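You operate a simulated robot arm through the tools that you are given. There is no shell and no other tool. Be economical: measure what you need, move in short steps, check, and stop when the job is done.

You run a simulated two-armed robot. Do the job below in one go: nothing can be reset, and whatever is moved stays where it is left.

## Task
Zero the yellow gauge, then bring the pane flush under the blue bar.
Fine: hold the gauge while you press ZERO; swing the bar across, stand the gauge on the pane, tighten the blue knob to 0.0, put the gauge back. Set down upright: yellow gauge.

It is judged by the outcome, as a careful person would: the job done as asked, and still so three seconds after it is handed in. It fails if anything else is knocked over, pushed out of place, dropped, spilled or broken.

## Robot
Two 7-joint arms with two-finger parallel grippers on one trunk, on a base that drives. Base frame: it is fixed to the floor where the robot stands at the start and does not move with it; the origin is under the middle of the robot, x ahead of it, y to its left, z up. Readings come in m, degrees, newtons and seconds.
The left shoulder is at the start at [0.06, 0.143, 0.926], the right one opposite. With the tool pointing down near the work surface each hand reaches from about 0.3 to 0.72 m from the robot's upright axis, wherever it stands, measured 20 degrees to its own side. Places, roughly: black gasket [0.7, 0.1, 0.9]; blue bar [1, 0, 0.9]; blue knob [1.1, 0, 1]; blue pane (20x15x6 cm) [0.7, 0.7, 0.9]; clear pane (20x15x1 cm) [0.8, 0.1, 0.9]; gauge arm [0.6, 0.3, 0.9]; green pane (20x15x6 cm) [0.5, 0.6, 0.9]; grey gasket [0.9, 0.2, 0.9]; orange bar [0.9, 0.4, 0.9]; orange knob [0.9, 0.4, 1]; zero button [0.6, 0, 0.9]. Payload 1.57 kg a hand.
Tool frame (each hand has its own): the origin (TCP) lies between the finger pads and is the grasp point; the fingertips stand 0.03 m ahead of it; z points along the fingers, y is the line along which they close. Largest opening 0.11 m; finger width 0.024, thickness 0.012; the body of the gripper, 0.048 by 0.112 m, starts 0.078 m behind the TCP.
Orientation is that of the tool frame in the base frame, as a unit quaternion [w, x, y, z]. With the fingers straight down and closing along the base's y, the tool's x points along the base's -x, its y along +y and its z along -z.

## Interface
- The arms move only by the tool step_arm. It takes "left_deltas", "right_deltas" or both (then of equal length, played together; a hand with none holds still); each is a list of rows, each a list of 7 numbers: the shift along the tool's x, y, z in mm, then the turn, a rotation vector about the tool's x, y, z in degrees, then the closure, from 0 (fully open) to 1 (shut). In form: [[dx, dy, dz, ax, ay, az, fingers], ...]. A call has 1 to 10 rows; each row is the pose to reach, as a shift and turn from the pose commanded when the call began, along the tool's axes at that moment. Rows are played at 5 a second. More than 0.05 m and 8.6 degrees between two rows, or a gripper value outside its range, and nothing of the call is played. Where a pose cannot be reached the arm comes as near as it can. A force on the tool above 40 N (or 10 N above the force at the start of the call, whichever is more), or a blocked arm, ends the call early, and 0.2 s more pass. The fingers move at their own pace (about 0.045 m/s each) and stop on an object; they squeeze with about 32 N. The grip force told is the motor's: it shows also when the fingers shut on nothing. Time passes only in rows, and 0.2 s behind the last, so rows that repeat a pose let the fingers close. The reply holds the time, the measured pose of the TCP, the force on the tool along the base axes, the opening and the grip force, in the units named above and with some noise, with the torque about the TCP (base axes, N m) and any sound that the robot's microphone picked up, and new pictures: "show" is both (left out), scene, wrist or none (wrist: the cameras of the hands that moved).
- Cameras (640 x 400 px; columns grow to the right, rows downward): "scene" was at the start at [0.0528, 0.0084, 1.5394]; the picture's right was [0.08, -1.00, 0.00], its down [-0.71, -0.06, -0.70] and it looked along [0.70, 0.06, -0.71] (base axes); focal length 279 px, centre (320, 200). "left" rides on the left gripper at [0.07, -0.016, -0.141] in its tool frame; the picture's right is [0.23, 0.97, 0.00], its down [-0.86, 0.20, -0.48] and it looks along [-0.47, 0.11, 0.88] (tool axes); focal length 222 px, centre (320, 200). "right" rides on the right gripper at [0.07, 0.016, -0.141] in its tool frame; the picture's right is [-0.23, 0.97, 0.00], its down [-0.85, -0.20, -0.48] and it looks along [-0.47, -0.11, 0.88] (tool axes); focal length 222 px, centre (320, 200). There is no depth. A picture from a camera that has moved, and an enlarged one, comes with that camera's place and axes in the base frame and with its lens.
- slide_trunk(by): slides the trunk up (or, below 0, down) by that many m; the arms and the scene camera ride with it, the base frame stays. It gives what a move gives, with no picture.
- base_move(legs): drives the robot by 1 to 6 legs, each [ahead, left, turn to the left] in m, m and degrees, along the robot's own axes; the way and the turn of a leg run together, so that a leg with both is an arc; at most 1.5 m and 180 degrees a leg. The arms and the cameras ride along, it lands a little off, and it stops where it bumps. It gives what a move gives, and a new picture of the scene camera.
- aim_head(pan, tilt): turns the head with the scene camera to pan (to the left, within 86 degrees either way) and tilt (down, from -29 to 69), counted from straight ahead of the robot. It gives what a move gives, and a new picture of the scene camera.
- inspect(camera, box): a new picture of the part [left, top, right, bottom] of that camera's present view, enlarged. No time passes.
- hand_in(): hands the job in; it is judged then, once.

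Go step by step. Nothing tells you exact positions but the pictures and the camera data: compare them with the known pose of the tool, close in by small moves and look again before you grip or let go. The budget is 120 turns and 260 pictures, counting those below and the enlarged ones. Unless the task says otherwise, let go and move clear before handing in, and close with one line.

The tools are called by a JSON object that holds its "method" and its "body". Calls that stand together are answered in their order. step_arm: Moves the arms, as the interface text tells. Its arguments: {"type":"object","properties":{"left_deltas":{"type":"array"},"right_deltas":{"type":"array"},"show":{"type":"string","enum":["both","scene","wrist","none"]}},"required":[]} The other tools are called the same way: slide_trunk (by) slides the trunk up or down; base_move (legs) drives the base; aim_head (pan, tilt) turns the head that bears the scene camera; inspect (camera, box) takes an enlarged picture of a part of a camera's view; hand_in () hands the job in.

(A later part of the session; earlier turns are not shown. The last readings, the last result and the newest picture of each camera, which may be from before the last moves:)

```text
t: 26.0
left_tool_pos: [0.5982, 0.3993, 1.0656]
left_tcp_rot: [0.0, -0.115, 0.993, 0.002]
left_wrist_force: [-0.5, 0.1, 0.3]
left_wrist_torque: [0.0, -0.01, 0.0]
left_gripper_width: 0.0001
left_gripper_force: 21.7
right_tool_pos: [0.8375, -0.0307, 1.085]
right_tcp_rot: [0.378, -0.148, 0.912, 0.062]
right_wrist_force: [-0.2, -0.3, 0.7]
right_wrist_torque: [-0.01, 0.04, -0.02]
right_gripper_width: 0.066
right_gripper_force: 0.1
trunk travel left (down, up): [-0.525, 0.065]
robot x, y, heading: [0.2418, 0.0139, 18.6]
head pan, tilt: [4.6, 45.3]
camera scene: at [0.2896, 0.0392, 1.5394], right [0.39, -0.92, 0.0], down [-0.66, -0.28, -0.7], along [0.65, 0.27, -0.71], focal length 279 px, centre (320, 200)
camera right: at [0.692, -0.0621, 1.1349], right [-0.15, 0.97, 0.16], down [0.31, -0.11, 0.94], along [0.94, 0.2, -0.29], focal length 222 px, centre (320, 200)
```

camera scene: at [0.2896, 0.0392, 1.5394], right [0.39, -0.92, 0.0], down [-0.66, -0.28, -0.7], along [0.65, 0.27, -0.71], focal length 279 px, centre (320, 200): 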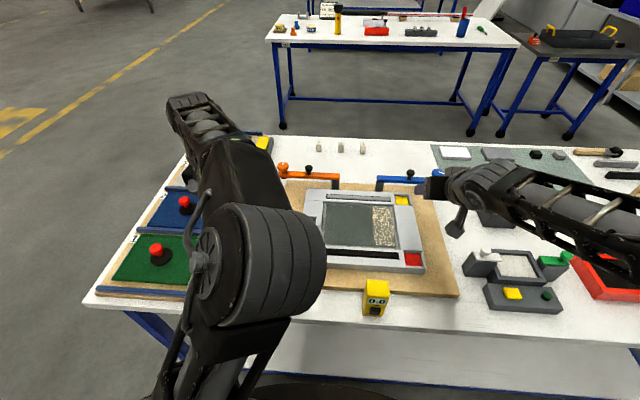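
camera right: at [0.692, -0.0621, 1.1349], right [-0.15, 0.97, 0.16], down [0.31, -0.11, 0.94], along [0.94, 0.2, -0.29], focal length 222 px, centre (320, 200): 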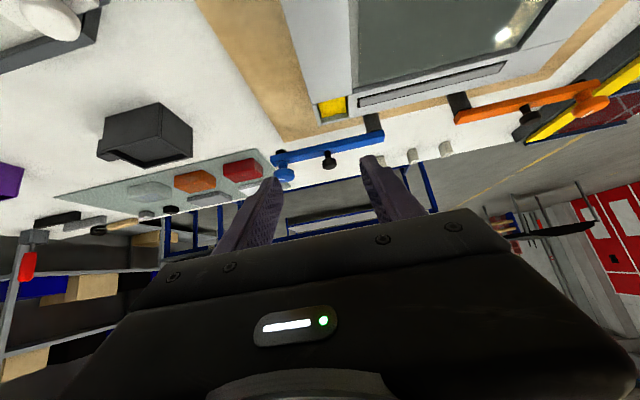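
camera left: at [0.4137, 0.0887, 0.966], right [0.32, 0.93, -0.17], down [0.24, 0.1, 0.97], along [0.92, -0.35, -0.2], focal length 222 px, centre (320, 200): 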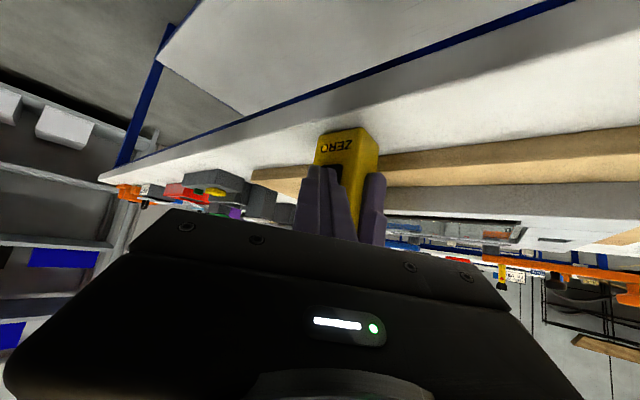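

The handle is centred between the fingers in the wrist view. I'll move to a flatter pre-grasp pose about 65 mm short of it.

{"method": "step_arm", "body": {"right_deltas": [[-9, -1, 38, 0, -5.5, 0, 0.4], [-18, -1, 76, 0, -11, 0, 0.4], [-27, -2, 114, 0, -16.5, 0, 0.4], [-36, -3, 152, 0, -22, 0, 0.4], [-45.6, -3.3, 190, 0, -22, 0, 0.4], [-45.6, -3.3, 190, 0, -22, 0, 0.4]], "show": "wrist"}}

{"method": "inspect", "body": {"camera": "scene", "box": [370, 140, 470, 220]}}

```text
t: 27.4
left_tool_pos: [0.5982, 0.3991, 1.0676]
left_tcp_rot: [-0.001, -0.115, 0.993, 0.004]
left_wrist_force: [0.5, 0.2, -0.3]
left_wrist_torque: [0.01, -0.03, -0.01]
left_gripper_width: 0.0001
left_gripper_force: 21.1
right_tool_pos: [0.9993, 0.0191, 0.9828]
right_tcp_rot: [0.545, -0.133, 0.823, 0.088]
right_wrist_force: [1.2, -0.3, 0.2]
right_wrist_torque: [0.0, 0.0, -0.01]
right_gripper_width: 0.0662
right_gripper_force: 0.0
trunk travel left (down, up): [-0.525, 0.065]
robot x, y, heading: [0.2396, 0.0148, 18.5]
head pan, tilt: [4.6, 45.3]
camera right: at [0.8444, -0.0148, 0.9734], right [-0.22, 0.95, 0.21], down [-0.04, -0.22, 0.97], along [0.97, 0.21, 0.09], focal length 222 px, centre (320, 200)
```

right: 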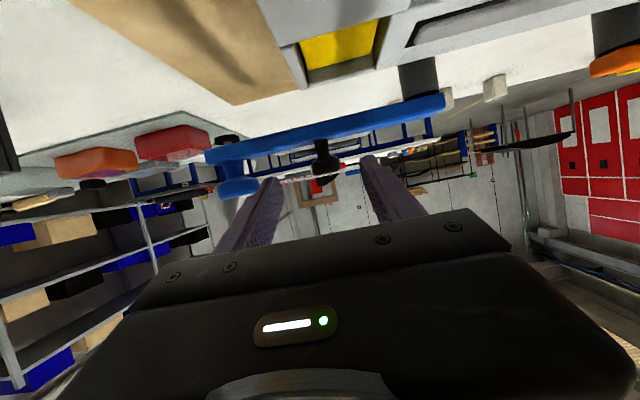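

```text
5.00 times, centred on (420, 180) of scene
camera zoom: at [0.2891, 0.0389, 1.5394], right [0.39, -0.92, 0.0], down [-0.65, -0.28, -0.7], along [0.65, 0.27, -0.71], focal length 1393 px, centre (-180, 300)
```

zoom: 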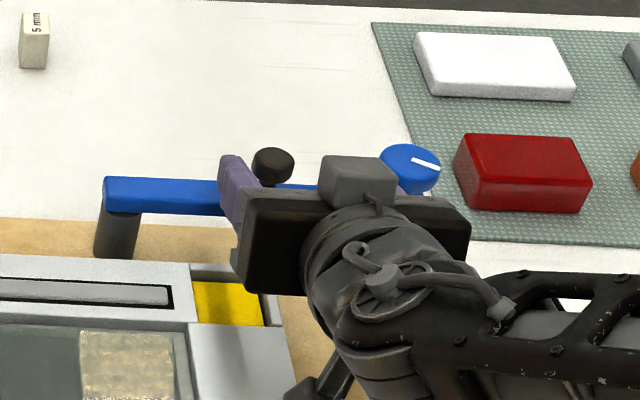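

The ball lies just 4 mm left of the finger axis and about 65 mm ahead. I'll go in and look before gripping.

{"method": "step_arm", "body": {"right_deltas": [[-4.4, 3.8, 22, 0, 0, 0, 0.4], [-4.4, 3.8, 44, 0, 0, 0, 0.4], [-4.4, 3.8, 66, 0, 0, 0, 0.4], [-4.4, 3.8, 66, 0, 0, 0, 0.4]], "show": "wrist"}}

{"method": "inspect", "body": {"camera": "scene", "box": [370, 140, 470, 220]}}

```text
t: 28.4
left_tool_pos: [0.5986, 0.399, 1.0679]
left_tcp_rot: [0.0, -0.115, 0.993, 0.003]
left_wrist_force: [-0.8, -0.7, -0.1]
left_wrist_torque: [0.04, -0.01, -0.01]
left_gripper_width: 0.0
left_gripper_force: 21.5
right_tool_pos: [1.0565, 0.0424, 0.9627]
right_tcp_rot: [0.545, -0.132, 0.823, 0.087]
right_wrist_force: [-0.5, 0.0, 0.9]
right_wrist_torque: [-0.02, -0.01, 0.02]
right_gripper_width: 0.066
right_gripper_force: 0.0
trunk travel left (down, up): [-0.525, 0.065]
robot x, y, heading: [0.2406, 0.0156, 18.6]
head pan, tilt: [4.6, 45.3]
camera right: at [0.9016, 0.0081, 0.952], right [-0.22, 0.95, 0.21], down [-0.04, -0.22, 0.97], along [0.97, 0.21, 0.09], focal length 222 px, centre (320, 200)
```

right: 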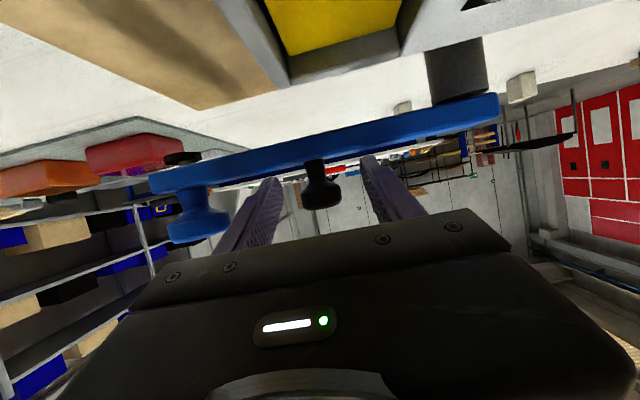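

```text
5.00 times, centred on (420, 180) of scene
camera zoom: at [0.2894, 0.0388, 1.5394], right [0.39, -0.92, 0.0], down [-0.65, -0.28, -0.7], along [0.65, 0.27, -0.71], focal length 1393 px, centre (-180, 300)
```

zoom: 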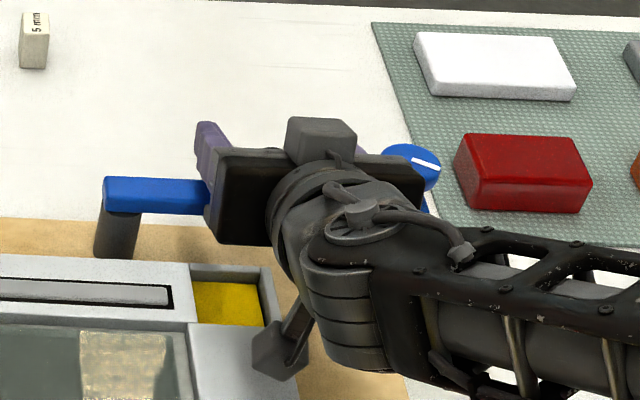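

The ball sits between the finger pads, so I'll close on it.

{"method": "step_arm", "body": {"right_deltas": [[0, 2, 0, 0, 0, 0, 0.55], [0, 2, 0, 0, 0, 0, 0.75], [0, 2, 0, 0, 0, 0, 0.85], [0, 2, 0, 0, 0, 0, 0.85]], "show": "wrist"}}

```text
t: 29.4
left_tool_pos: [0.5965, 0.3994, 1.0675]
left_tcp_rot: [0.0, -0.114, 0.993, 0.003]
left_wrist_force: [-0.2, 0.6, 0.2]
left_wrist_torque: [0.01, 0.01, 0.01]
left_gripper_width: 0.0
left_gripper_force: 21.1
right_tool_pos: [1.0556, 0.045, 0.9619]
right_tcp_rot: [0.544, -0.133, 0.824, 0.087]
right_wrist_force: [0.6, -0.2, 0.8]
right_wrist_torque: [0.01, -0.03, -0.09]
right_gripper_width: 0.0255
right_gripper_force: 25.9
trunk travel left (down, up): [-0.525, 0.065]
robot x, y, heading: [0.2428, 0.0163, 18.6]
head pan, tilt: [4.6, 45.3]
camera right: at [0.902, 0.0103, 0.9521], right [-0.22, 0.95, 0.21], down [-0.04, -0.22, 0.97], along [0.97, 0.21, 0.09], focal length 222 px, centre (320, 200)
```

right: 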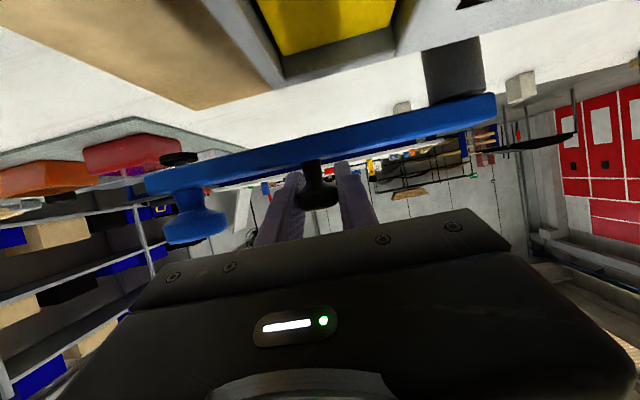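

It's gripped. I'll pull the handle along its arc about the post, turning the hand with it for the first 45° or so.

{"method": "step_arm", "body": {"right_deltas": [[5.1, 0, -12.1, 4.6, 0, 1.95, 0.85], [9.9, 1.7, -23.5, 9.2, 0, 3.9, 0.85], [15.1, 5.6, -35.7, 13.8, 0, 5.85, 0.85], [20, 11.7, -47.3, 18.4, 0, 7.8, 0.85], [24.1, 18.6, -56.9, 23, 0, 9.75, 0.85], [27.7, 26.9, -65.2, 27.6, 0, 11.7, 0.85], [27.7, 26.9, -65.2, 27.6, 0, 11.7, 0.85]]}}

{"method": "inspect", "body": {"camera": "scene", "box": [340, 140, 460, 220]}}

```text
t: 31.0
left_tool_pos: [0.5971, 0.3965, 1.0678]
left_tcp_rot: [0.0, -0.114, 0.993, 0.004]
left_wrist_force: [-0.1, 0.5, 0.3]
left_wrist_torque: [0.01, 0.03, 0.0]
left_gripper_width: 0.0
left_gripper_force: 21.1
right_tool_pos: [0.9814, 0.0414, 0.9619]
right_tcp_rot: [0.55, 0.088, 0.829, -0.058]
right_wrist_force: [-8.7, -24.1, 2.7]
right_wrist_torque: [-0.19, -0.06, 0.12]
right_gripper_width: 0.0253
right_gripper_force: 36.8
trunk travel left (down, up): [-0.525, 0.065]
robot x, y, heading: [0.2421, 0.0136, 18.5]
head pan, tilt: [4.6, 45.3]
camera scene: at [0.2878, 0.0351, 1.5395], right [0.39, -0.92, 0.0], down [-0.65, -0.28, -0.7], along [0.65, 0.28, -0.71], focal length 279 px, centre (320, 200)
camera right: at [0.831, 0.0909, 0.952], right [0.29, 0.93, 0.21], down [-0.15, -0.17, 0.97], along [0.95, -0.31, 0.09], focal length 222 px, centre (320, 200)
```

scene: 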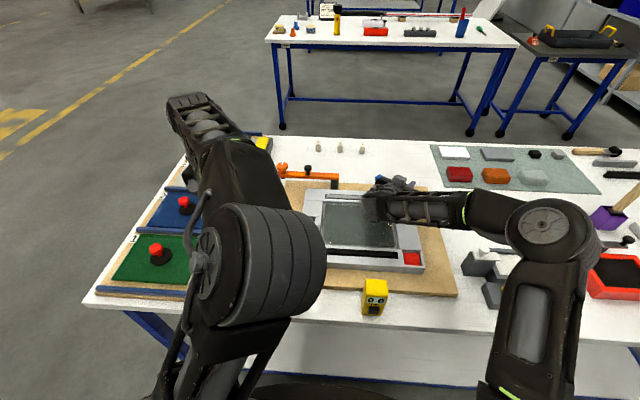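
right: 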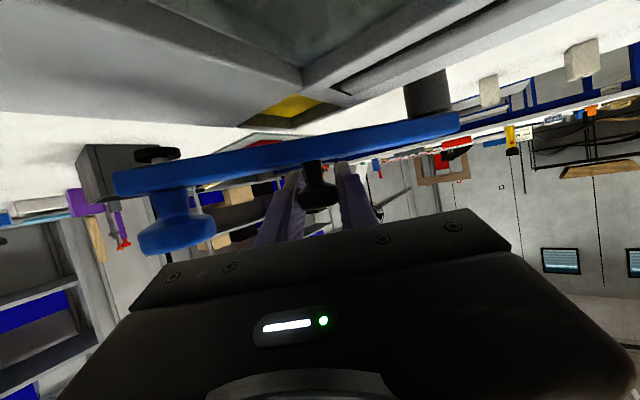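

```text
5.00 times, centred on (400, 180) of scene
camera zoom: at [0.2878, 0.0351, 1.5395], right [0.39, -0.92, 0.0], down [-0.65, -0.28, -0.7], along [0.65, 0.28, -0.71], focal length 1393 px, centre (-80, 300)
```

zoom: 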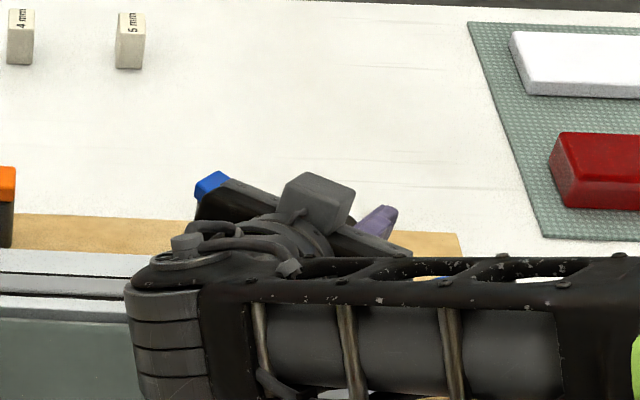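

The bar has turned with the hand, about 45° so far. I'll release and back out, then push it the rest of the way from its far-right side.

{"method": "step_arm", "body": {"right_deltas": [[0, 0, 0, 0, 0, 0, 0.6], [0, 0, 0, 0, 0, 0, 0.4], [0, 0, 0, 0, 0, 0, 0.4], [0, 0, -40, 0, 0, 0, 0.4], [-20, 0, -80, 0, 0, 0, 0.4], [-65, 0, -100, 0, 0, 0, 0.4], [-95, 0, -110, 0, 8, 0, 0.4], [-110, 0, -110, 0, 16, 0, 0.6], [-110, 0, -110, 0, 24, 0, 1], [-110, 0, -110, 0, 32, 0, 1]], "show": "scene"}}

{"method": "inspect", "body": {"camera": "scene", "box": [340, 140, 460, 220]}}

```text
t: 33.2
left_tool_pos: [0.5975, 0.4, 1.0664]
left_tcp_rot: [0.0, -0.115, 0.993, 0.003]
left_wrist_force: [0.5, -0.2, -0.2]
left_wrist_torque: [0.0, 0.0, 0.0]
left_gripper_width: 0.0002
left_gripper_force: 21.2
right_tool_pos: [0.9244, 0.0579, 1.1056]
right_tcp_rot: [0.299, 0.096, 0.949, -0.03]
right_wrist_force: [0.8, 0.2, -0.5]
right_wrist_torque: [-0.01, 0.01, 0.0]
right_gripper_width: 0.0
right_gripper_force: 0.0
trunk travel left (down, up): [-0.525, 0.065]
robot x, y, heading: [0.2398, 0.0166, 18.3]
head pan, tilt: [4.6, 45.3]
camera scene: at [0.2901, 0.039, 1.5393], right [0.39, -0.92, 0.0], down [-0.66, -0.28, -0.7], along [0.65, 0.27, -0.71], focal length 279 px, centre (320, 200)
```

scene: 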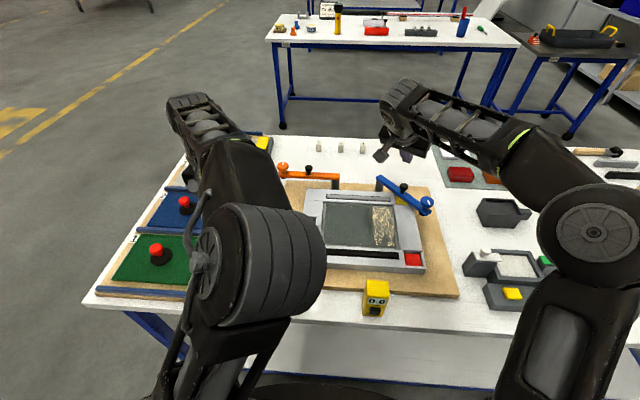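

```text
5.00 times, centred on (400, 180) of scene
camera zoom: at [0.2901, 0.039, 1.5393], right [0.39, -0.92, 0.0], down [-0.66, -0.28, -0.7], along [0.65, 0.27, -0.71], focal length 1393 px, centre (-80, 300)
```

zoom: 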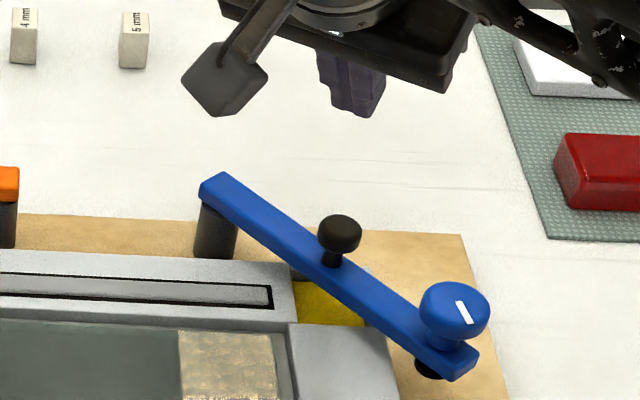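

The bar is at roughly 49°. I'll take the closed right hand around behind the bar, between handle and knob, staying high first.

{"method": "step_arm", "body": {"right_deltas": [[-11.5, -22, 26, -4.2, 0, -6, 1], [-23, -44, 52, -8.4, 0, -12, 1], [-34.7, -65.4, 79.9, -12.6, 0, -18, 1], [-34.7, -65.4, 79.9, -12.6, 0, -18, 1]], "show": "wrist"}}

{"method": "inspect", "body": {"camera": "scene", "box": [350, 130, 470, 220]}}

```text
t: 34.2
left_tool_pos: [0.5988, 0.4003, 1.0664]
left_tcp_rot: [0.0, -0.115, 0.993, 0.003]
left_wrist_force: [-0.7, 0.2, 0.6]
left_wrist_torque: [0.0, -0.02, -0.01]
left_gripper_width: 0.0001
left_gripper_force: 21.2
right_tool_pos: [0.9858, -0.0207, 1.0602]
right_tcp_rot: [0.3, -0.087, 0.949, 0.028]
right_wrist_force: [-0.8, 0.1, -0.6]
right_wrist_torque: [0.01, 0.05, 0.03]
right_gripper_width: 0.0002
right_gripper_force: 21.2
trunk travel left (down, up): [-0.525, 0.065]
robot x, y, heading: [0.2413, 0.0157, 18.5]
head pan, tilt: [4.6, 45.3]
camera right: at [0.8468, -0.0295, 1.1347], right [0.01, 0.99, 0.13], down [0.45, -0.12, 0.88], along [0.89, 0.05, -0.45], focal length 222 px, centre (320, 200)
```

right: 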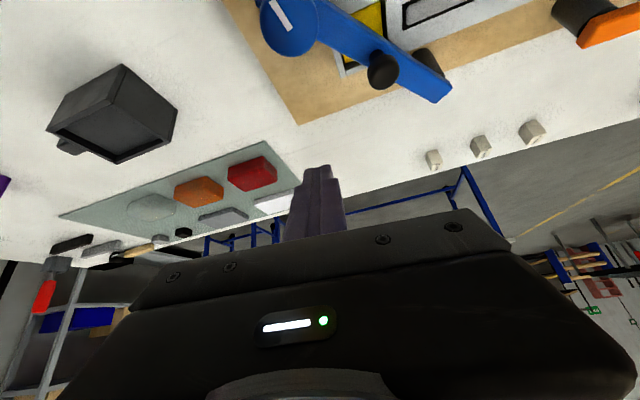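

```text
4.44 times, centred on (410, 175) of scene
camera zoom: at [0.2892, 0.0394, 1.5394], right [0.39, -0.92, 0.0], down [-0.65, -0.28, -0.7], along [0.65, 0.27, -0.71], focal length 1238 px, centre (-80, 311)
```

zoom: 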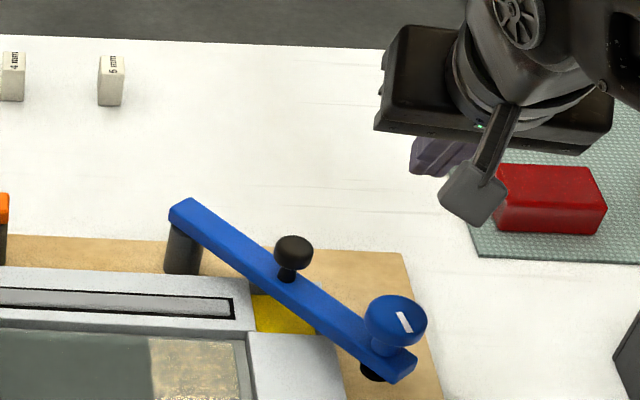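

I'll come down behind the bar nearer the handle so the fingers stay clear of the blue knob.

{"method": "step_arm", "body": {"right_deltas": [[16, 20, 30, 0, 0, 0, 1], [38, 29.6, 66, 0, 0, 0, 1], [60.3, 29.6, 104, 0, 0, 0, 1], [60.3, 29.6, 104, 0, 0, 0, 1]], "show": "wrist"}}

{"method": "inspect", "body": {"camera": "scene", "box": [350, 130, 470, 220]}}

```text
t: 35.2
left_tool_pos: [0.5969, 0.3989, 1.0668]
left_tcp_rot: [-0.001, -0.115, 0.993, 0.003]
left_wrist_force: [0.8, 0.0, 0.4]
left_wrist_torque: [0.03, 0.01, -0.02]
left_gripper_width: 0.0
left_gripper_force: 21.3
right_tool_pos: [0.9909, 0.0101, 0.9401]
right_tcp_rot: [0.301, -0.086, 0.949, 0.027]
right_wrist_force: [-1.0, -0.6, 4.8]
right_wrist_torque: [0.01, -0.05, -0.01]
right_gripper_width: 0.0001
right_gripper_force: 21.8
trunk travel left (down, up): [-0.525, 0.065]
robot x, y, heading: [0.2423, 0.0149, 18.4]
head pan, tilt: [4.6, 45.3]
camera right: at [0.8524, 0.0025, 1.0155], right [0.01, 0.99, 0.13], down [0.45, -0.12, 0.88], along [0.89, 0.05, -0.45], focal length 222 px, centre (320, 200)
```

right: 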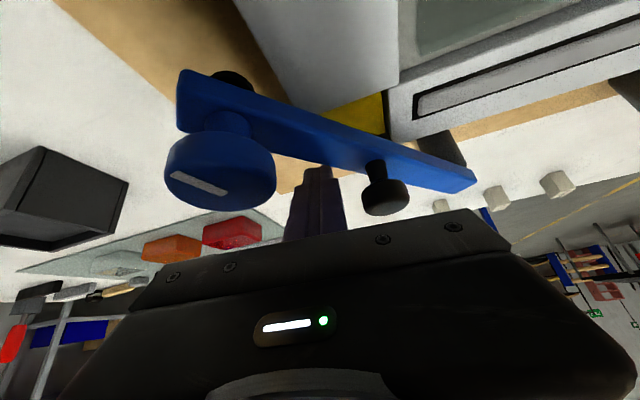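

```text
4.44 times, centred on (410, 175) of scene
camera zoom: at [0.289, 0.0388, 1.5395], right [0.39, -0.92, 0.0], down [-0.65, -0.28, -0.7], along [0.65, 0.27, -0.71], focal length 1238 px, centre (-80, 311)
```

zoom: 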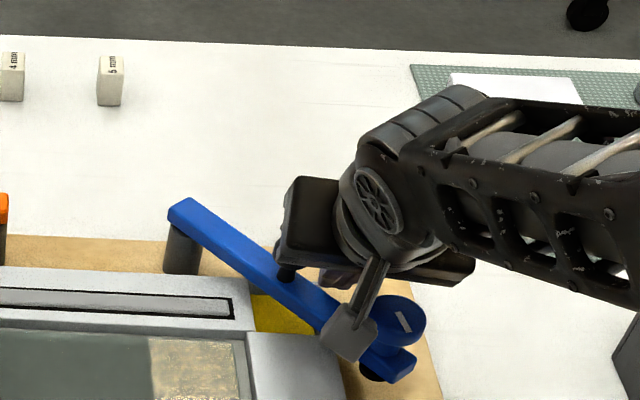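

The fingertip is behind the bar. I'll push along the arc, straightening the tool as it comes in.

{"method": "step_arm", "body": {"right_deltas": [[7, 10, -6, 0, 2, 0, 1], [14.7, 20.3, -11.5, 0, 5, 0, 1], [24, 32.2, -19.1, 0, 10, 0, 1], [30.1, 44, -24.7, 0, 15, 0, 1], [30.1, 44, -24.7, 0, 15, 0, 1]], "show": "wrist"}}

{"method": "inspect", "body": {"camera": "scene", "box": [350, 130, 470, 220]}}

```text
t: 35.8
left_tool_pos: [0.5983, 0.3996, 1.0666]
left_tcp_rot: [0.001, -0.115, 0.993, 0.003]
left_wrist_force: [-1.2, 0.6, 0.4]
left_wrist_torque: [-0.01, -0.06, 0.04]
left_gripper_width: 0.0001
left_gripper_force: 21.0
right_tool_pos: [0.9787, 0.0146, 0.9459]
right_tcp_rot: [0.274, -0.082, 0.958, 0.018]
right_wrist_force: [-0.1, -0.1, 0.2]
right_wrist_torque: [-0.02, -0.01, 0.0]
right_gripper_width: 0.0001
right_gripper_force: 21.3
trunk travel left (down, up): [-0.525, 0.065]
robot x, y, heading: [0.241, 0.0158, 18.5]
head pan, tilt: [4.6, 45.3]
stopped in row 2 (right hand): the force on the tool passed its limit (the readings are from after the stop); the commanded pose is now the measured one
camera right: at [0.8433, 0.0094, 1.0277], right [0.03, 0.99, 0.11], down [0.5, -0.11, 0.86], along [0.87, 0.03, -0.5], focal length 222 px, centre (320, 200)
```

right: 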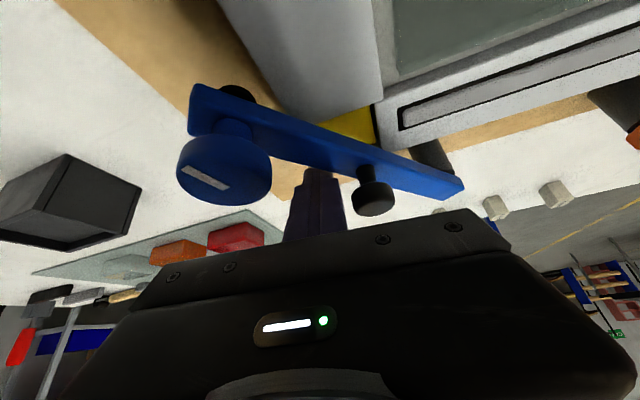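

```text
4.44 times, centred on (410, 175) of scene
camera zoom: at [0.2878, 0.0398, 1.5394], right [0.39, -0.92, 0.0], down [-0.65, -0.28, -0.7], along [0.65, 0.27, -0.71], focal length 1238 px, centre (-80, 311)
```

zoom: 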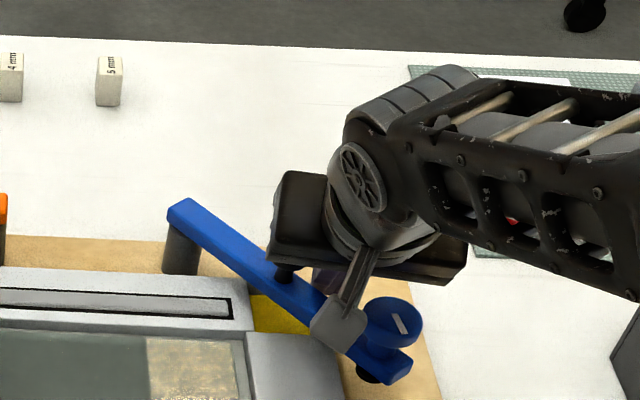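

The push stalled at the force limit, as the hinge is stiff at that short lever. I'll lift out and instead take the blue knob from above, at the end of the bar, to carry it round.

{"method": "step_arm", "body": {"right_deltas": [[-12, 0, -30, 0, 0, 0, 1], [-35, -1, -60, 0, 0, 0, 1], [-58, -1, -93, 0, 0, 0, 0.8], [-58, -1, -93, 0, 8, 0, 0.6], [-58, -1, -93, 0, 16, 0, 0.36], [-58, -1, -93, 0, 24, 0, 0.36], [-58, -1, -93, 0, 32, 0, 0.36], [-58, -1, -93, 0, 32, 0, 0.36]], "show": "none"}}

```text
t: 37.6
left_tool_pos: [0.5988, 0.3988, 1.0662]
left_tcp_rot: [-0.001, -0.114, 0.993, 0.003]
left_wrist_force: [-0.5, 0.6, 0.1]
left_wrist_torque: [-0.02, 0.0, 0.0]
left_gripper_width: 0.0
left_gripper_force: 21.1
right_tool_pos: [0.9781, 0.0134, 1.0529]
right_tcp_rot: [0.104, -0.084, 0.991, 0.004]
right_wrist_force: [-0.1, -0.2, 0.0]
right_wrist_torque: [0.0, -0.02, -0.02]
right_gripper_width: 0.0703
right_gripper_force: 0.0
right hand out of reach, approached as far as the arm can: row 6, 7, 8
trunk travel left (down, up): [-0.525, 0.065]
robot x, y, heading: [0.2447, 0.0141, 18.2]
head pan, tilt: [4.6, 45.3]
```

{"method": "step_arm", "body": {"right_deltas": [[24, -8, -3, 0, 4, -3.3, 0.36], [48, -16, -6, 0, 8, -6.6, 0.36], [70.6, -24.5, -9.6, 0, 12, -10, 0.36], [70.6, -24.5, -9.6, 0, 12, -10, 0.36]], "show": "wrist"}}

{"method": "inspect", "body": {"camera": "scene", "box": [350, 130, 470, 220]}}

```text
t: 38.6
left_tool_pos: [0.6013, 0.3985, 1.0662]
left_tcp_rot: [-0.001, -0.113, 0.994, 0.003]
left_wrist_force: [0.8, 0.6, 0.3]
left_wrist_torque: [0.0, 0.08, -0.01]
left_gripper_width: 0.0
left_gripper_force: 21.4
right_tool_pos: [0.9116, -0.0141, 1.0772]
right_tcp_rot: [0.048, -0.137, 0.989, -0.02]
right_wrist_force: [1.2, -0.4, 0.6]
right_wrist_torque: [0.0, 0.05, 0.01]
right_gripper_width: 0.0706
right_gripper_force: 0.0
right hand out of reach, approached as far as the arm can: row 2, 3, 4
trunk travel left (down, up): [-0.525, 0.065]
robot x, y, heading: [0.2428, 0.0167, 18.3]
head pan, tilt: [4.6, 45.3]
camera right: at [0.8261, -0.0134, 1.2103], right [-0.04, 1.0, -0.03], down [0.82, 0.05, 0.56], along [0.56, 0.0, -0.83], focal length 222 px, centre (320, 200)
```

right: 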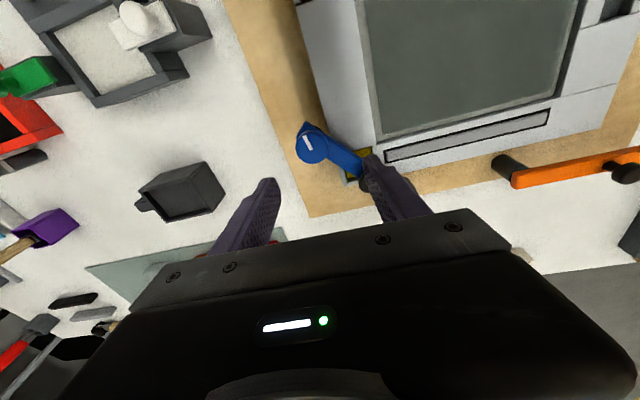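

```text
4.44 times, centred on (410, 175) of scene
camera zoom: at [0.2931, 0.0382, 1.5392], right [0.39, -0.92, 0.0], down [-0.66, -0.28, -0.7], along [0.65, 0.27, -0.71], focal length 1238 px, centre (-80, 311)
```

zoom: 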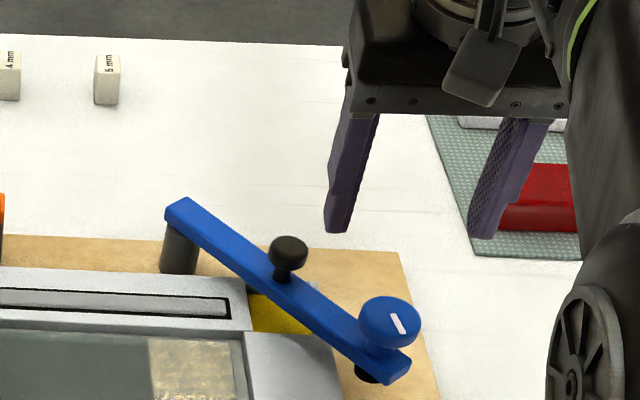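

The knob is at about (0.915, -0.024). I'll lower until the tips are level with its top, then check.

{"method": "step_arm", "body": {"right_deltas": [[2, -1, 24, -1, 2, 0, 0.36], [4, -3, 48, -2, 4, 0, 0.36], [6, -4.5, 72, -3, 5.2, 0, 0.36], [6, -4.5, 72, -3, 5.2, 0, 0.36]], "show": "wrist"}}

{"method": "inspect", "body": {"camera": "scene", "box": [360, 150, 450, 220]}}

```text
t: 39.6
left_tool_pos: [0.5983, 0.399, 1.0656]
left_tcp_rot: [-0.001, -0.114, 0.993, 0.003]
left_wrist_force: [0.2, 0.4, -0.5]
left_wrist_torque: [0.02, -0.02, 0.02]
left_gripper_width: 0.0003
left_gripper_force: 21.2
right_tool_pos: [0.9127, -0.0236, 1.0094]
right_tcp_rot: [0.002, -0.138, 0.99, -0.002]
right_wrist_force: [0.4, -0.5, 0.5]
right_wrist_torque: [0.02, -0.02, 0.0]
right_gripper_width: 0.0704
right_gripper_force: 0.1
trunk travel left (down, up): [-0.525, 0.065]
robot x, y, heading: [0.2411, 0.0129, 18.5]
head pan, tilt: [4.6, 45.3]
camera right: at [0.8411, -0.0258, 1.1497], right [-0.05, 1.0, 0.0], down [0.88, 0.04, 0.48], along [0.48, 0.02, -0.88], focal length 222 px, centre (320, 200)
```

right: 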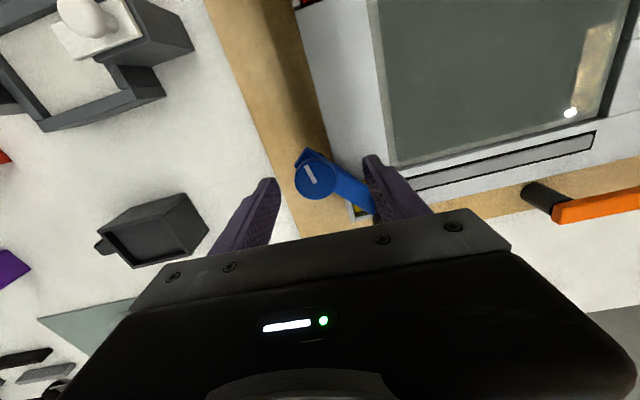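

```text
5.71 times, centred on (405, 185) of scene
camera zoom: at [0.2899, 0.0387, 1.5394], right [0.39, -0.92, 0.0], down [-0.66, -0.28, -0.7], along [0.65, 0.27, -0.71], focal length 1592 px, centre (-166, 286)
```

zoom: 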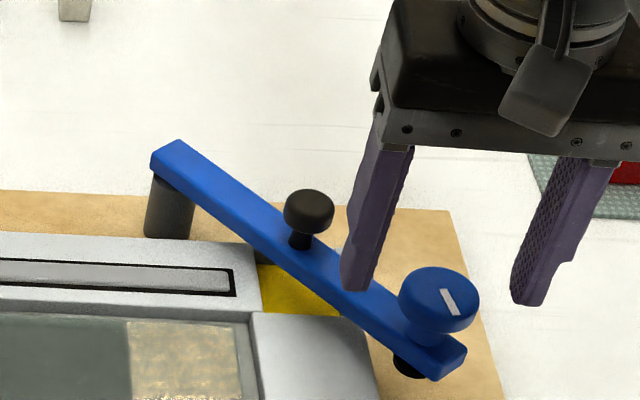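

The knob is centred. I'll descend 30 mm and close on it.

{"method": "step_arm", "body": {"right_deltas": [[0, -1, 15, 0, 0, 0, 0.36], [0, -1, 30, 0, 0, 0, 0.36], [0, -1, 30, 0, 0, 0, 0.5], [0, -1, 30, 0, 0, 0, 0.65], [0, -1, 30, 0, 0, 0, 0.8], [0, -1, 30, 0, 0, 0, 0.8]], "show": "wrist"}}

{"method": "inspect", "body": {"camera": "scene", "box": [360, 150, 450, 220]}}

```text
t: 41.0
left_tool_pos: [0.5993, 0.3988, 1.0674]
left_tcp_rot: [-0.001, -0.114, 0.993, 0.004]
left_wrist_force: [0.4, 0.5, -0.1]
left_wrist_torque: [0.0, 0.01, 0.0]
left_gripper_width: 0.0
left_gripper_force: 21.2
right_tool_pos: [0.9133, -0.0227, 0.9773]
right_tcp_rot: [0.001, -0.138, 0.99, -0.002]
right_wrist_force: [-2.2, -3.7, -1.1]
right_wrist_torque: [-0.05, -0.05, 0.0]
right_gripper_width: 0.037
right_gripper_force: 27.1
trunk travel left (down, up): [-0.525, 0.065]
robot x, y, heading: [0.2414, 0.0116, 18.3]
head pan, tilt: [4.6, 45.3]
camera right: at [0.8416, -0.0261, 1.1176], right [-0.05, 1.0, 0.0], down [0.88, 0.04, 0.48], along [0.48, 0.02, -0.88], focal length 222 px, centre (320, 200)
```

right: 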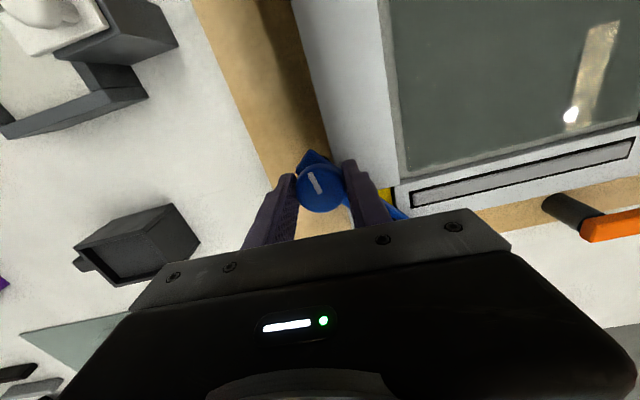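

```text
5.71 times, centred on (405, 185) of scene
camera zoom: at [0.2902, 0.038, 1.5393], right [0.39, -0.92, 0.0], down [-0.66, -0.28, -0.7], along [0.65, 0.27, -0.71], focal length 1592 px, centre (-166, 286)
```

zoom: 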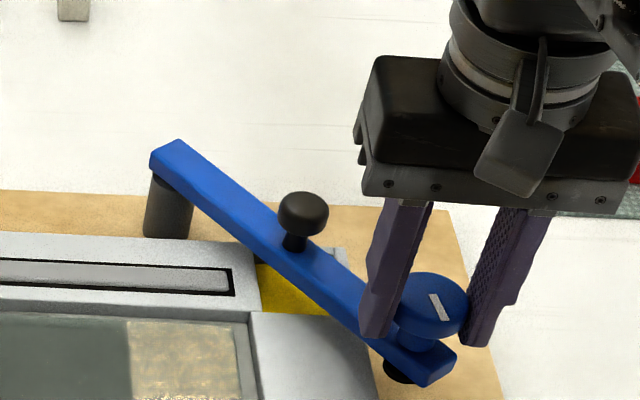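

The knob is held (37 mm diameter). I'll carry it around the post toward 90°, turning the hand with the bar.

{"method": "step_arm", "body": {"right_deltas": [[6, 8.5, 0, 0, 0, 3.3, 0.8], [12.3, 17, 0, 0, 0, 6.7, 0.8], [17.6, 26.5, 0, 0, 0, 10.2, 0.8], [22.8, 36.1, 0, 0, 0, 13.7, 0.8], [31.1, 56.3, 0, 0, 0, 20.7, 0.8], [37.3, 80.5, 0, 0, 0, 28.7, 0.8], [40.2, 105.4, 0, 0, 0, 36.7, 0.8], [40.2, 105.4, 0, 0, 0, 36.7, 0.8]], "show": "scene"}}

{"method": "inspect", "body": {"camera": "scene", "box": [340, 150, 450, 230]}}

```text
t: 42.8
left_tool_pos: [0.5964, 0.3985, 1.0681]
left_tcp_rot: [0.001, -0.114, 0.993, 0.004]
left_wrist_force: [0.0, 0.0, 0.9]
left_wrist_torque: [-0.02, -0.01, 0.02]
left_gripper_width: 0.0
left_gripper_force: 20.7
right_tool_pos: [0.8428, 0.0664, 0.9766]
right_tcp_rot: [-0.004, 0.182, 0.983, -0.003]
right_wrist_force: [-31.6, -9.8, -10.0]
right_wrist_torque: [0.41, 0.65, -0.05]
right_gripper_width: 0.037
right_gripper_force: 42.8
trunk travel left (down, up): [-0.525, 0.065]
robot x, y, heading: [0.2452, 0.012, 18.1]
head pan, tilt: [4.6, 45.3]
camera scene: at [0.2868, 0.037, 1.5395], right [0.39, -0.92, 0.0], down [-0.65, -0.28, -0.7], along [0.65, 0.27, -0.71], focal length 279 px, centre (320, 200)
```

scene: 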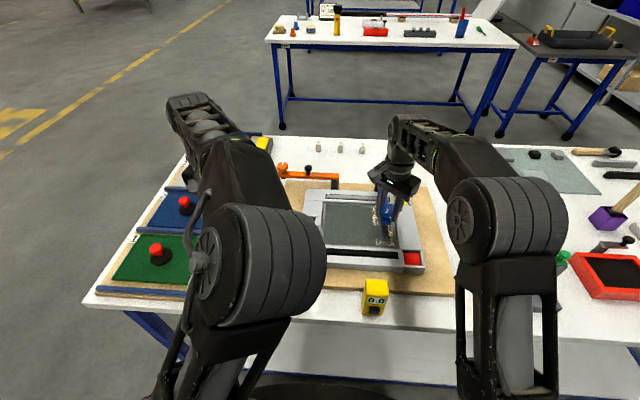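

```text
5.00 times, centred on (395, 190) of scene
camera zoom: at [0.2868, 0.037, 1.5395], right [0.39, -0.92, 0.0], down [-0.65, -0.28, -0.7], along [0.65, 0.27, -0.71], focal length 1393 px, centre (-55, 250)
```

zoom: 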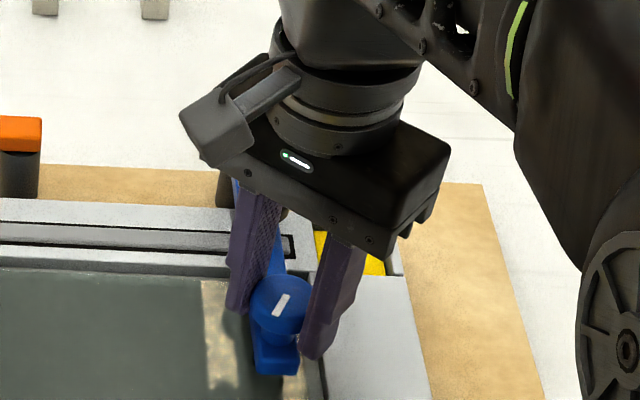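

The bar is across the pane, aligned with the frame. I'll relax the side load, release and lift clear.

{"method": "step_arm", "body": {"right_deltas": [[1.5, -1.2, 0, 0, 0, 0, 0.8], [3.1, -2.5, 0, 0, 0, 0, 0.8], [3.1, -2.5, 0, 0, 0, 0, 0.5], [3.1, -2.5, 0, 0, 0, 0, 0.36], [3.1, -2.5, 0, 0, 0, 0, 0.36], [3.1, -2.5, -25, 0, 0, -8, 0.2], [3.1, -2.5, -60, 0, 0, -16, 0], [3.1, -2.5, -100, 0, 0, -24, 0], [3.1, -2.5, -120, 0, 0, -32, 0], [3.1, -2.5, -120, 0, 0, -38, 0]], "show": "scene"}}

{"method": "inspect", "body": {"camera": "scene", "box": [310, 160, 430, 270]}}

```text
t: 45.0
left_tool_pos: [0.5956, 0.3972, 1.0676]
left_tcp_rot: [0.002, -0.114, 0.993, 0.004]
left_wrist_force: [-1.6, -0.7, 0.8]
left_wrist_torque: [0.03, -0.11, 0.03]
left_gripper_width: 0.0001
left_gripper_force: 21.2
right_tool_pos: [0.8146, 0.0587, 1.1176]
right_tcp_rot: [0.051, -0.057, 0.997, -0.016]
right_wrist_force: [-1.2, -0.4, 0.3]
right_wrist_torque: [0.09, -0.13, 0.0]
right_gripper_width: 0.1101
right_gripper_force: 0.0
right hand out of reach, approached as far as the arm can: row 8, 9, 10
trunk travel left (down, up): [-0.525, 0.065]
robot x, y, heading: [0.2405, 0.0149, 18.4]
head pan, tilt: [4.6, 45.3]
camera scene: at [0.2835, 0.0363, 1.5397], right [0.39, -0.92, 0.0], down [-0.65, -0.28, -0.71], along [0.65, 0.27, -0.71], focal length 279 px, centre (320, 200)
```

scene: 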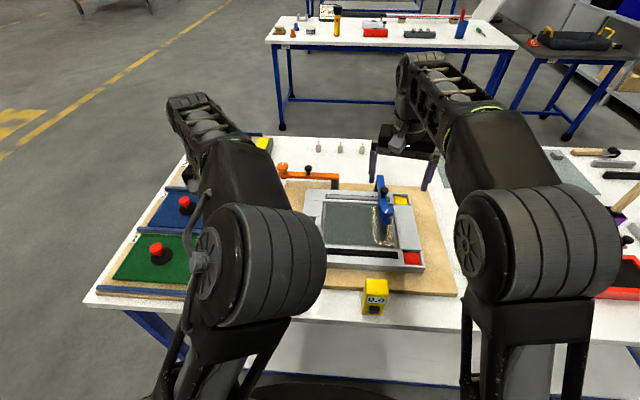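

```text
3.64 times, centred on (370, 215) of scene
camera zoom: at [0.2835, 0.0363, 1.5397], right [0.39, -0.92, 0.0], down [-0.65, -0.28, -0.71], along [0.65, 0.27, -0.71], focal length 1013 px, centre (138, 146)
```

zoom: 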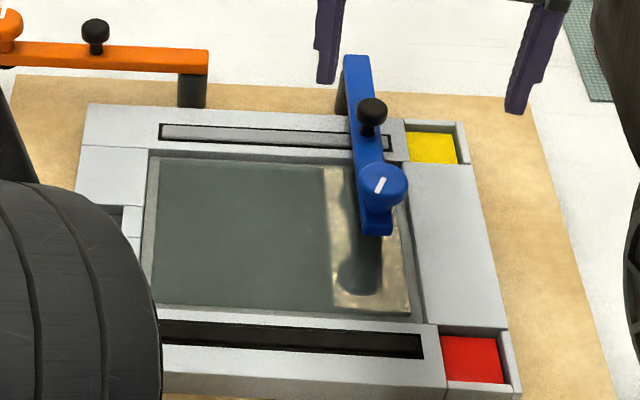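

The bar sits across the pane near its right end. Now I bring the right hand back over the gauge.

{"method": "step_arm", "body": {"right_deltas": [[40, 0, 4, -0.5, 1.2, -2.4, 0], [81, 1, 7, -1, 2.4, -4.8, 0], [122, 1, 11, -1.4, 3.6, -7.2, 0], [163, 1.5, 14, -1.8, 4.8, -9.6, 0], [203.6, 1.7, 18, -2.2, 5.7, -11.7, 0], [203.6, 1.7, 18, -2.2, 5.7, -11.7, 0]], "show": "wrist"}}

```text
t: 46.4
left_tool_pos: [0.6002, 0.3968, 1.0662]
left_tcp_rot: [0.001, -0.114, 0.993, 0.004]
left_wrist_force: [0.0, 0.1, -0.8]
left_wrist_torque: [0.01, 0.02, 0.01]
left_gripper_width: 0.0
left_gripper_force: 21.2
right_tool_pos: [0.6202, 0.0362, 1.0803]
right_tcp_rot: [-0.004, -0.16, 0.987, -0.007]
right_wrist_force: [-0.5, -0.8, 0.0]
right_wrist_torque: [-0.04, 0.01, 0.03]
right_gripper_width: 0.1098
right_gripper_force: 0.1
trunk travel left (down, up): [-0.525, 0.065]
robot x, y, heading: [0.2422, 0.0163, 18.5]
head pan, tilt: [4.6, 45.3]
camera right: at [0.5506, 0.0319, 1.2211], right [-0.09, 1.0, -0.01], down [0.88, 0.09, 0.47], along [0.47, 0.03, -0.88], focal length 222 px, centre (320, 200)
```

right: 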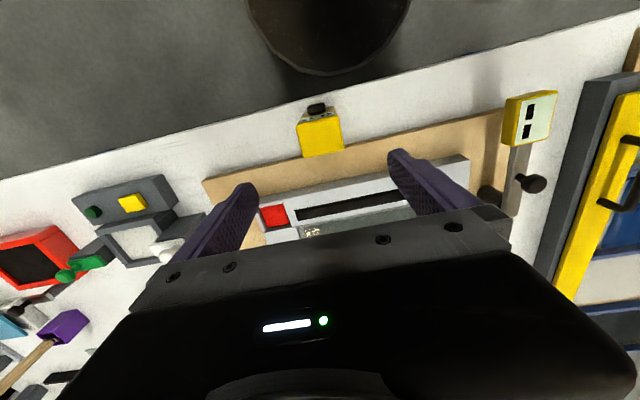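

{"method": "step_arm", "body": {"right_deltas": [[2, 1, 40, -0.7, -0.6, 0, 0], [4.8, 1.9, 80, -0.7, -0.6, 0, 0], [4.8, 1.9, 120, -0.7, -0.6, 0, 0], [4.8, 1.9, 155, -0.7, -0.6, 0, 0], [4.8, 1.9, 155, -0.7, -0.6, 0, 0]], "show": "wrist"}}

{"method": "inspect", "body": {"camera": "scene", "box": [330, 220, 430, 330]}}

```text
t: 47.6
left_tool_pos: [0.5984, 0.3982, 1.0666]
left_tcp_rot: [-0.001, -0.114, 0.993, 0.004]
left_wrist_force: [-0.7, 0.3, 0.5]
left_wrist_torque: [0.0, -0.02, -0.02]
left_gripper_width: 0.0
left_gripper_force: 21.1
right_tool_pos: [0.6188, 0.0311, 0.9244]
right_tcp_rot: [0.001, -0.159, 0.987, 0.001]
right_wrist_force: [0.1, -0.4, -0.3]
right_wrist_torque: [-0.02, -0.03, 0.0]
right_gripper_width: 0.1102
right_gripper_force: 0.1
trunk travel left (down, up): [-0.525, 0.065]
robot x, y, heading: [0.2393, 0.014, 18.3]
head pan, tilt: [4.6, 45.3]
camera right: at [0.5469, 0.0255, 1.0648], right [-0.09, 1.0, 0.0], down [0.87, 0.08, 0.48], along [0.48, 0.04, -0.88], focal length 222 px, centre (320, 200)
```

right: 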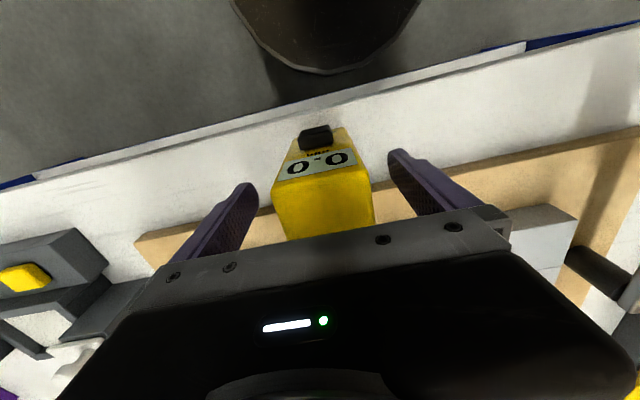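

```text
3.64 times, centred on (380, 275) of scene
camera zoom: at [0.2901, 0.0384, 1.5394], right [0.39, -0.92, 0.0], down [-0.66, -0.28, -0.7], along [0.65, 0.27, -0.71], focal length 1013 px, centre (102, -73)
```

zoom: 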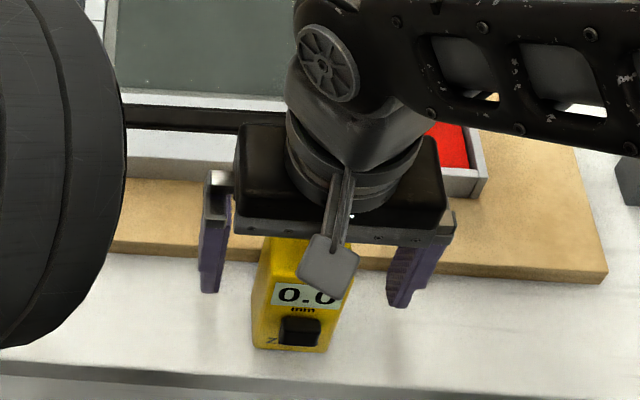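

The fingers are 6 mm right of the gauge centre. I'll correct and close, then lift slightly.

{"method": "step_arm", "body": {"right_deltas": [[2, 6, 0, 0, 0, 0, 0], [2, 6, 0, 0, 0, 0, 0.3], [2, 6, 0, 0, 0, 0, 0.45], [2, 6, 0, 0, 0, 0, 0.6], [2, 6, 0, 0, 0, 0, 0.7], [2, 6, 0, 0, 0, 0, 0.7], [2, 6, 0, 0, 0, 0, 0.7]], "show": "wrist"}}

```text
t: 49.2
left_tool_pos: [0.6003, 0.3994, 1.0665]
left_tcp_rot: [0.001, -0.114, 0.993, 0.003]
left_wrist_force: [-0.4, -0.2, 0.1]
left_wrist_torque: [-0.01, 0.0, -0.01]
left_gripper_width: 0.0
left_gripper_force: 21.1
right_tool_pos: [0.6147, 0.038, 0.9252]
right_tcp_rot: [0.001, -0.158, 0.987, 0.001]
right_wrist_force: [0.3, -0.5, 0.7]
right_wrist_torque: [-0.1, -0.08, 0.0]
right_gripper_width: 0.0498
right_gripper_force: 31.8
trunk travel left (down, up): [-0.525, 0.065]
robot x, y, heading: [0.2427, 0.0187, 18.4]
head pan, tilt: [4.6, 45.3]
camera right: at [0.5431, 0.0314, 1.0657], right [-0.09, 1.0, 0.0], down [0.87, 0.08, 0.48], along [0.48, 0.04, -0.88], focal length 222 px, centre (320, 200)
```

right: 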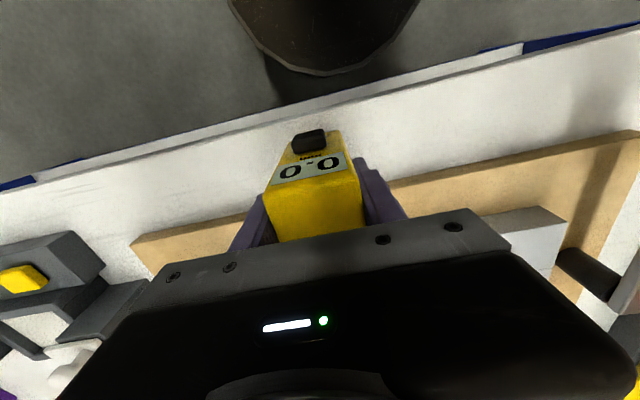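

The gauge is gripped at its home pose. I'll lift 60 mm and carry it over the pane, left of the bar.

{"method": "step_arm", "body": {"right_deltas": [[0, 0, -10, 0, 0, 0, 0.7], [0, 0, -40, 0, 0, 0, 0.7], [-10, 2, -65, 0, 0, 0, 0.7], [-50, 9, -65, 0, 0, 0, 0.7], [-92, 16, -65, 0, 0, 0, 0.7], [-135, 24, -65, 0, 0, 0, 0.7], [-178, 31, -65, 0, 0, 0, 0.7], [-220, 38, -65, 0, 0, 0, 0.7], [-220, 38, -65, 0, 0, 0, 0.7]]}}

{"method": "inspect", "body": {"camera": "scene", "box": [310, 150, 430, 250]}}

```text
t: 51.2
left_tool_pos: [0.5989, 0.3985, 1.0662]
left_tcp_rot: [-0.001, -0.114, 0.994, 0.004]
left_wrist_force: [-0.3, 0.4, -0.5]
left_wrist_torque: [0.01, -0.01, -0.01]
left_gripper_width: 0.0
left_gripper_force: 20.7
right_tool_pos: [0.809, 0.1383, 0.9941]
right_tcp_rot: [0.001, -0.159, 0.987, 0.001]
right_wrist_force: [0.1, -0.1, -2.0]
right_wrist_torque: [0.02, -0.01, 0.0]
right_gripper_width: 0.0498
right_gripper_force: 32.0
trunk travel left (down, up): [-0.525, 0.065]
robot x, y, heading: [0.2403, 0.0144, 18.1]
head pan, tilt: [4.6, 45.3]
camera scene: at [0.2898, 0.0382, 1.5394], right [0.39, -0.92, 0.0], down [-0.66, -0.28, -0.7], along [0.65, 0.27, -0.71], focal length 279 px, centre (320, 200)
camera right: at [0.7372, 0.1323, 1.1347], right [-0.09, 1.0, 0.0], down [0.87, 0.08, 0.48], along [0.48, 0.04, -0.88], focal length 222 px, centre (320, 200)
```

scene: 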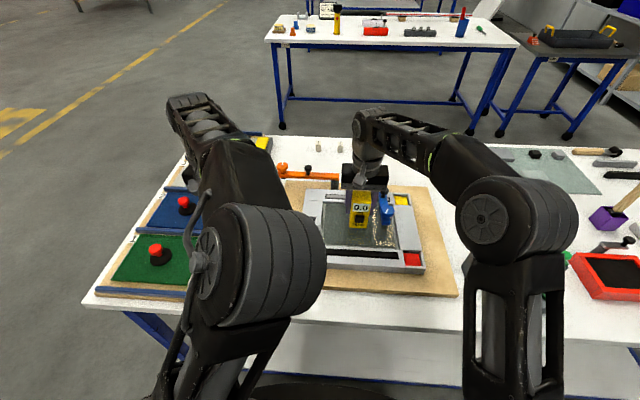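
right: 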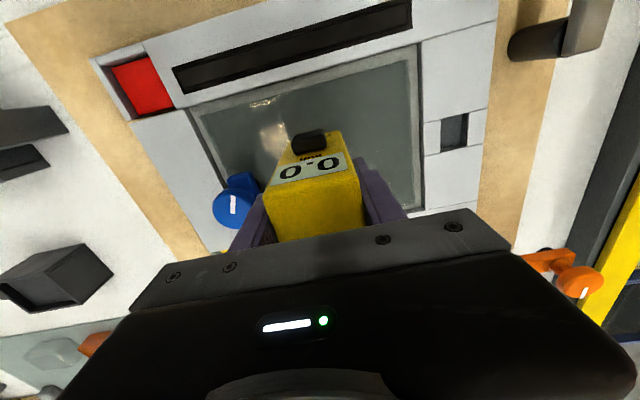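

```text
4.00 times, centred on (370, 200) of scene
camera zoom: at [0.2898, 0.0382, 1.5394], right [0.39, -0.92, 0.0], down [-0.66, -0.28, -0.7], along [0.65, 0.27, -0.71], focal length 1114 px, centre (120, 200)
```

zoom: 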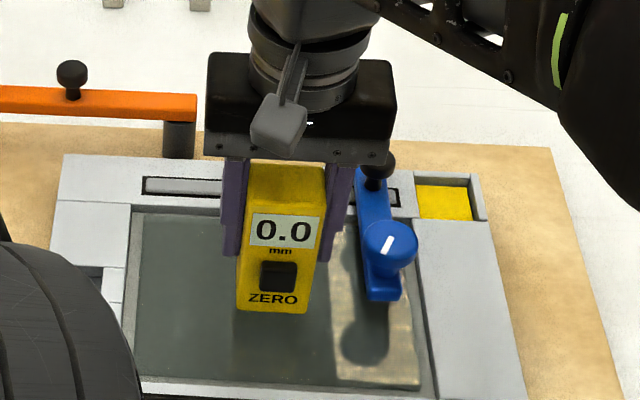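

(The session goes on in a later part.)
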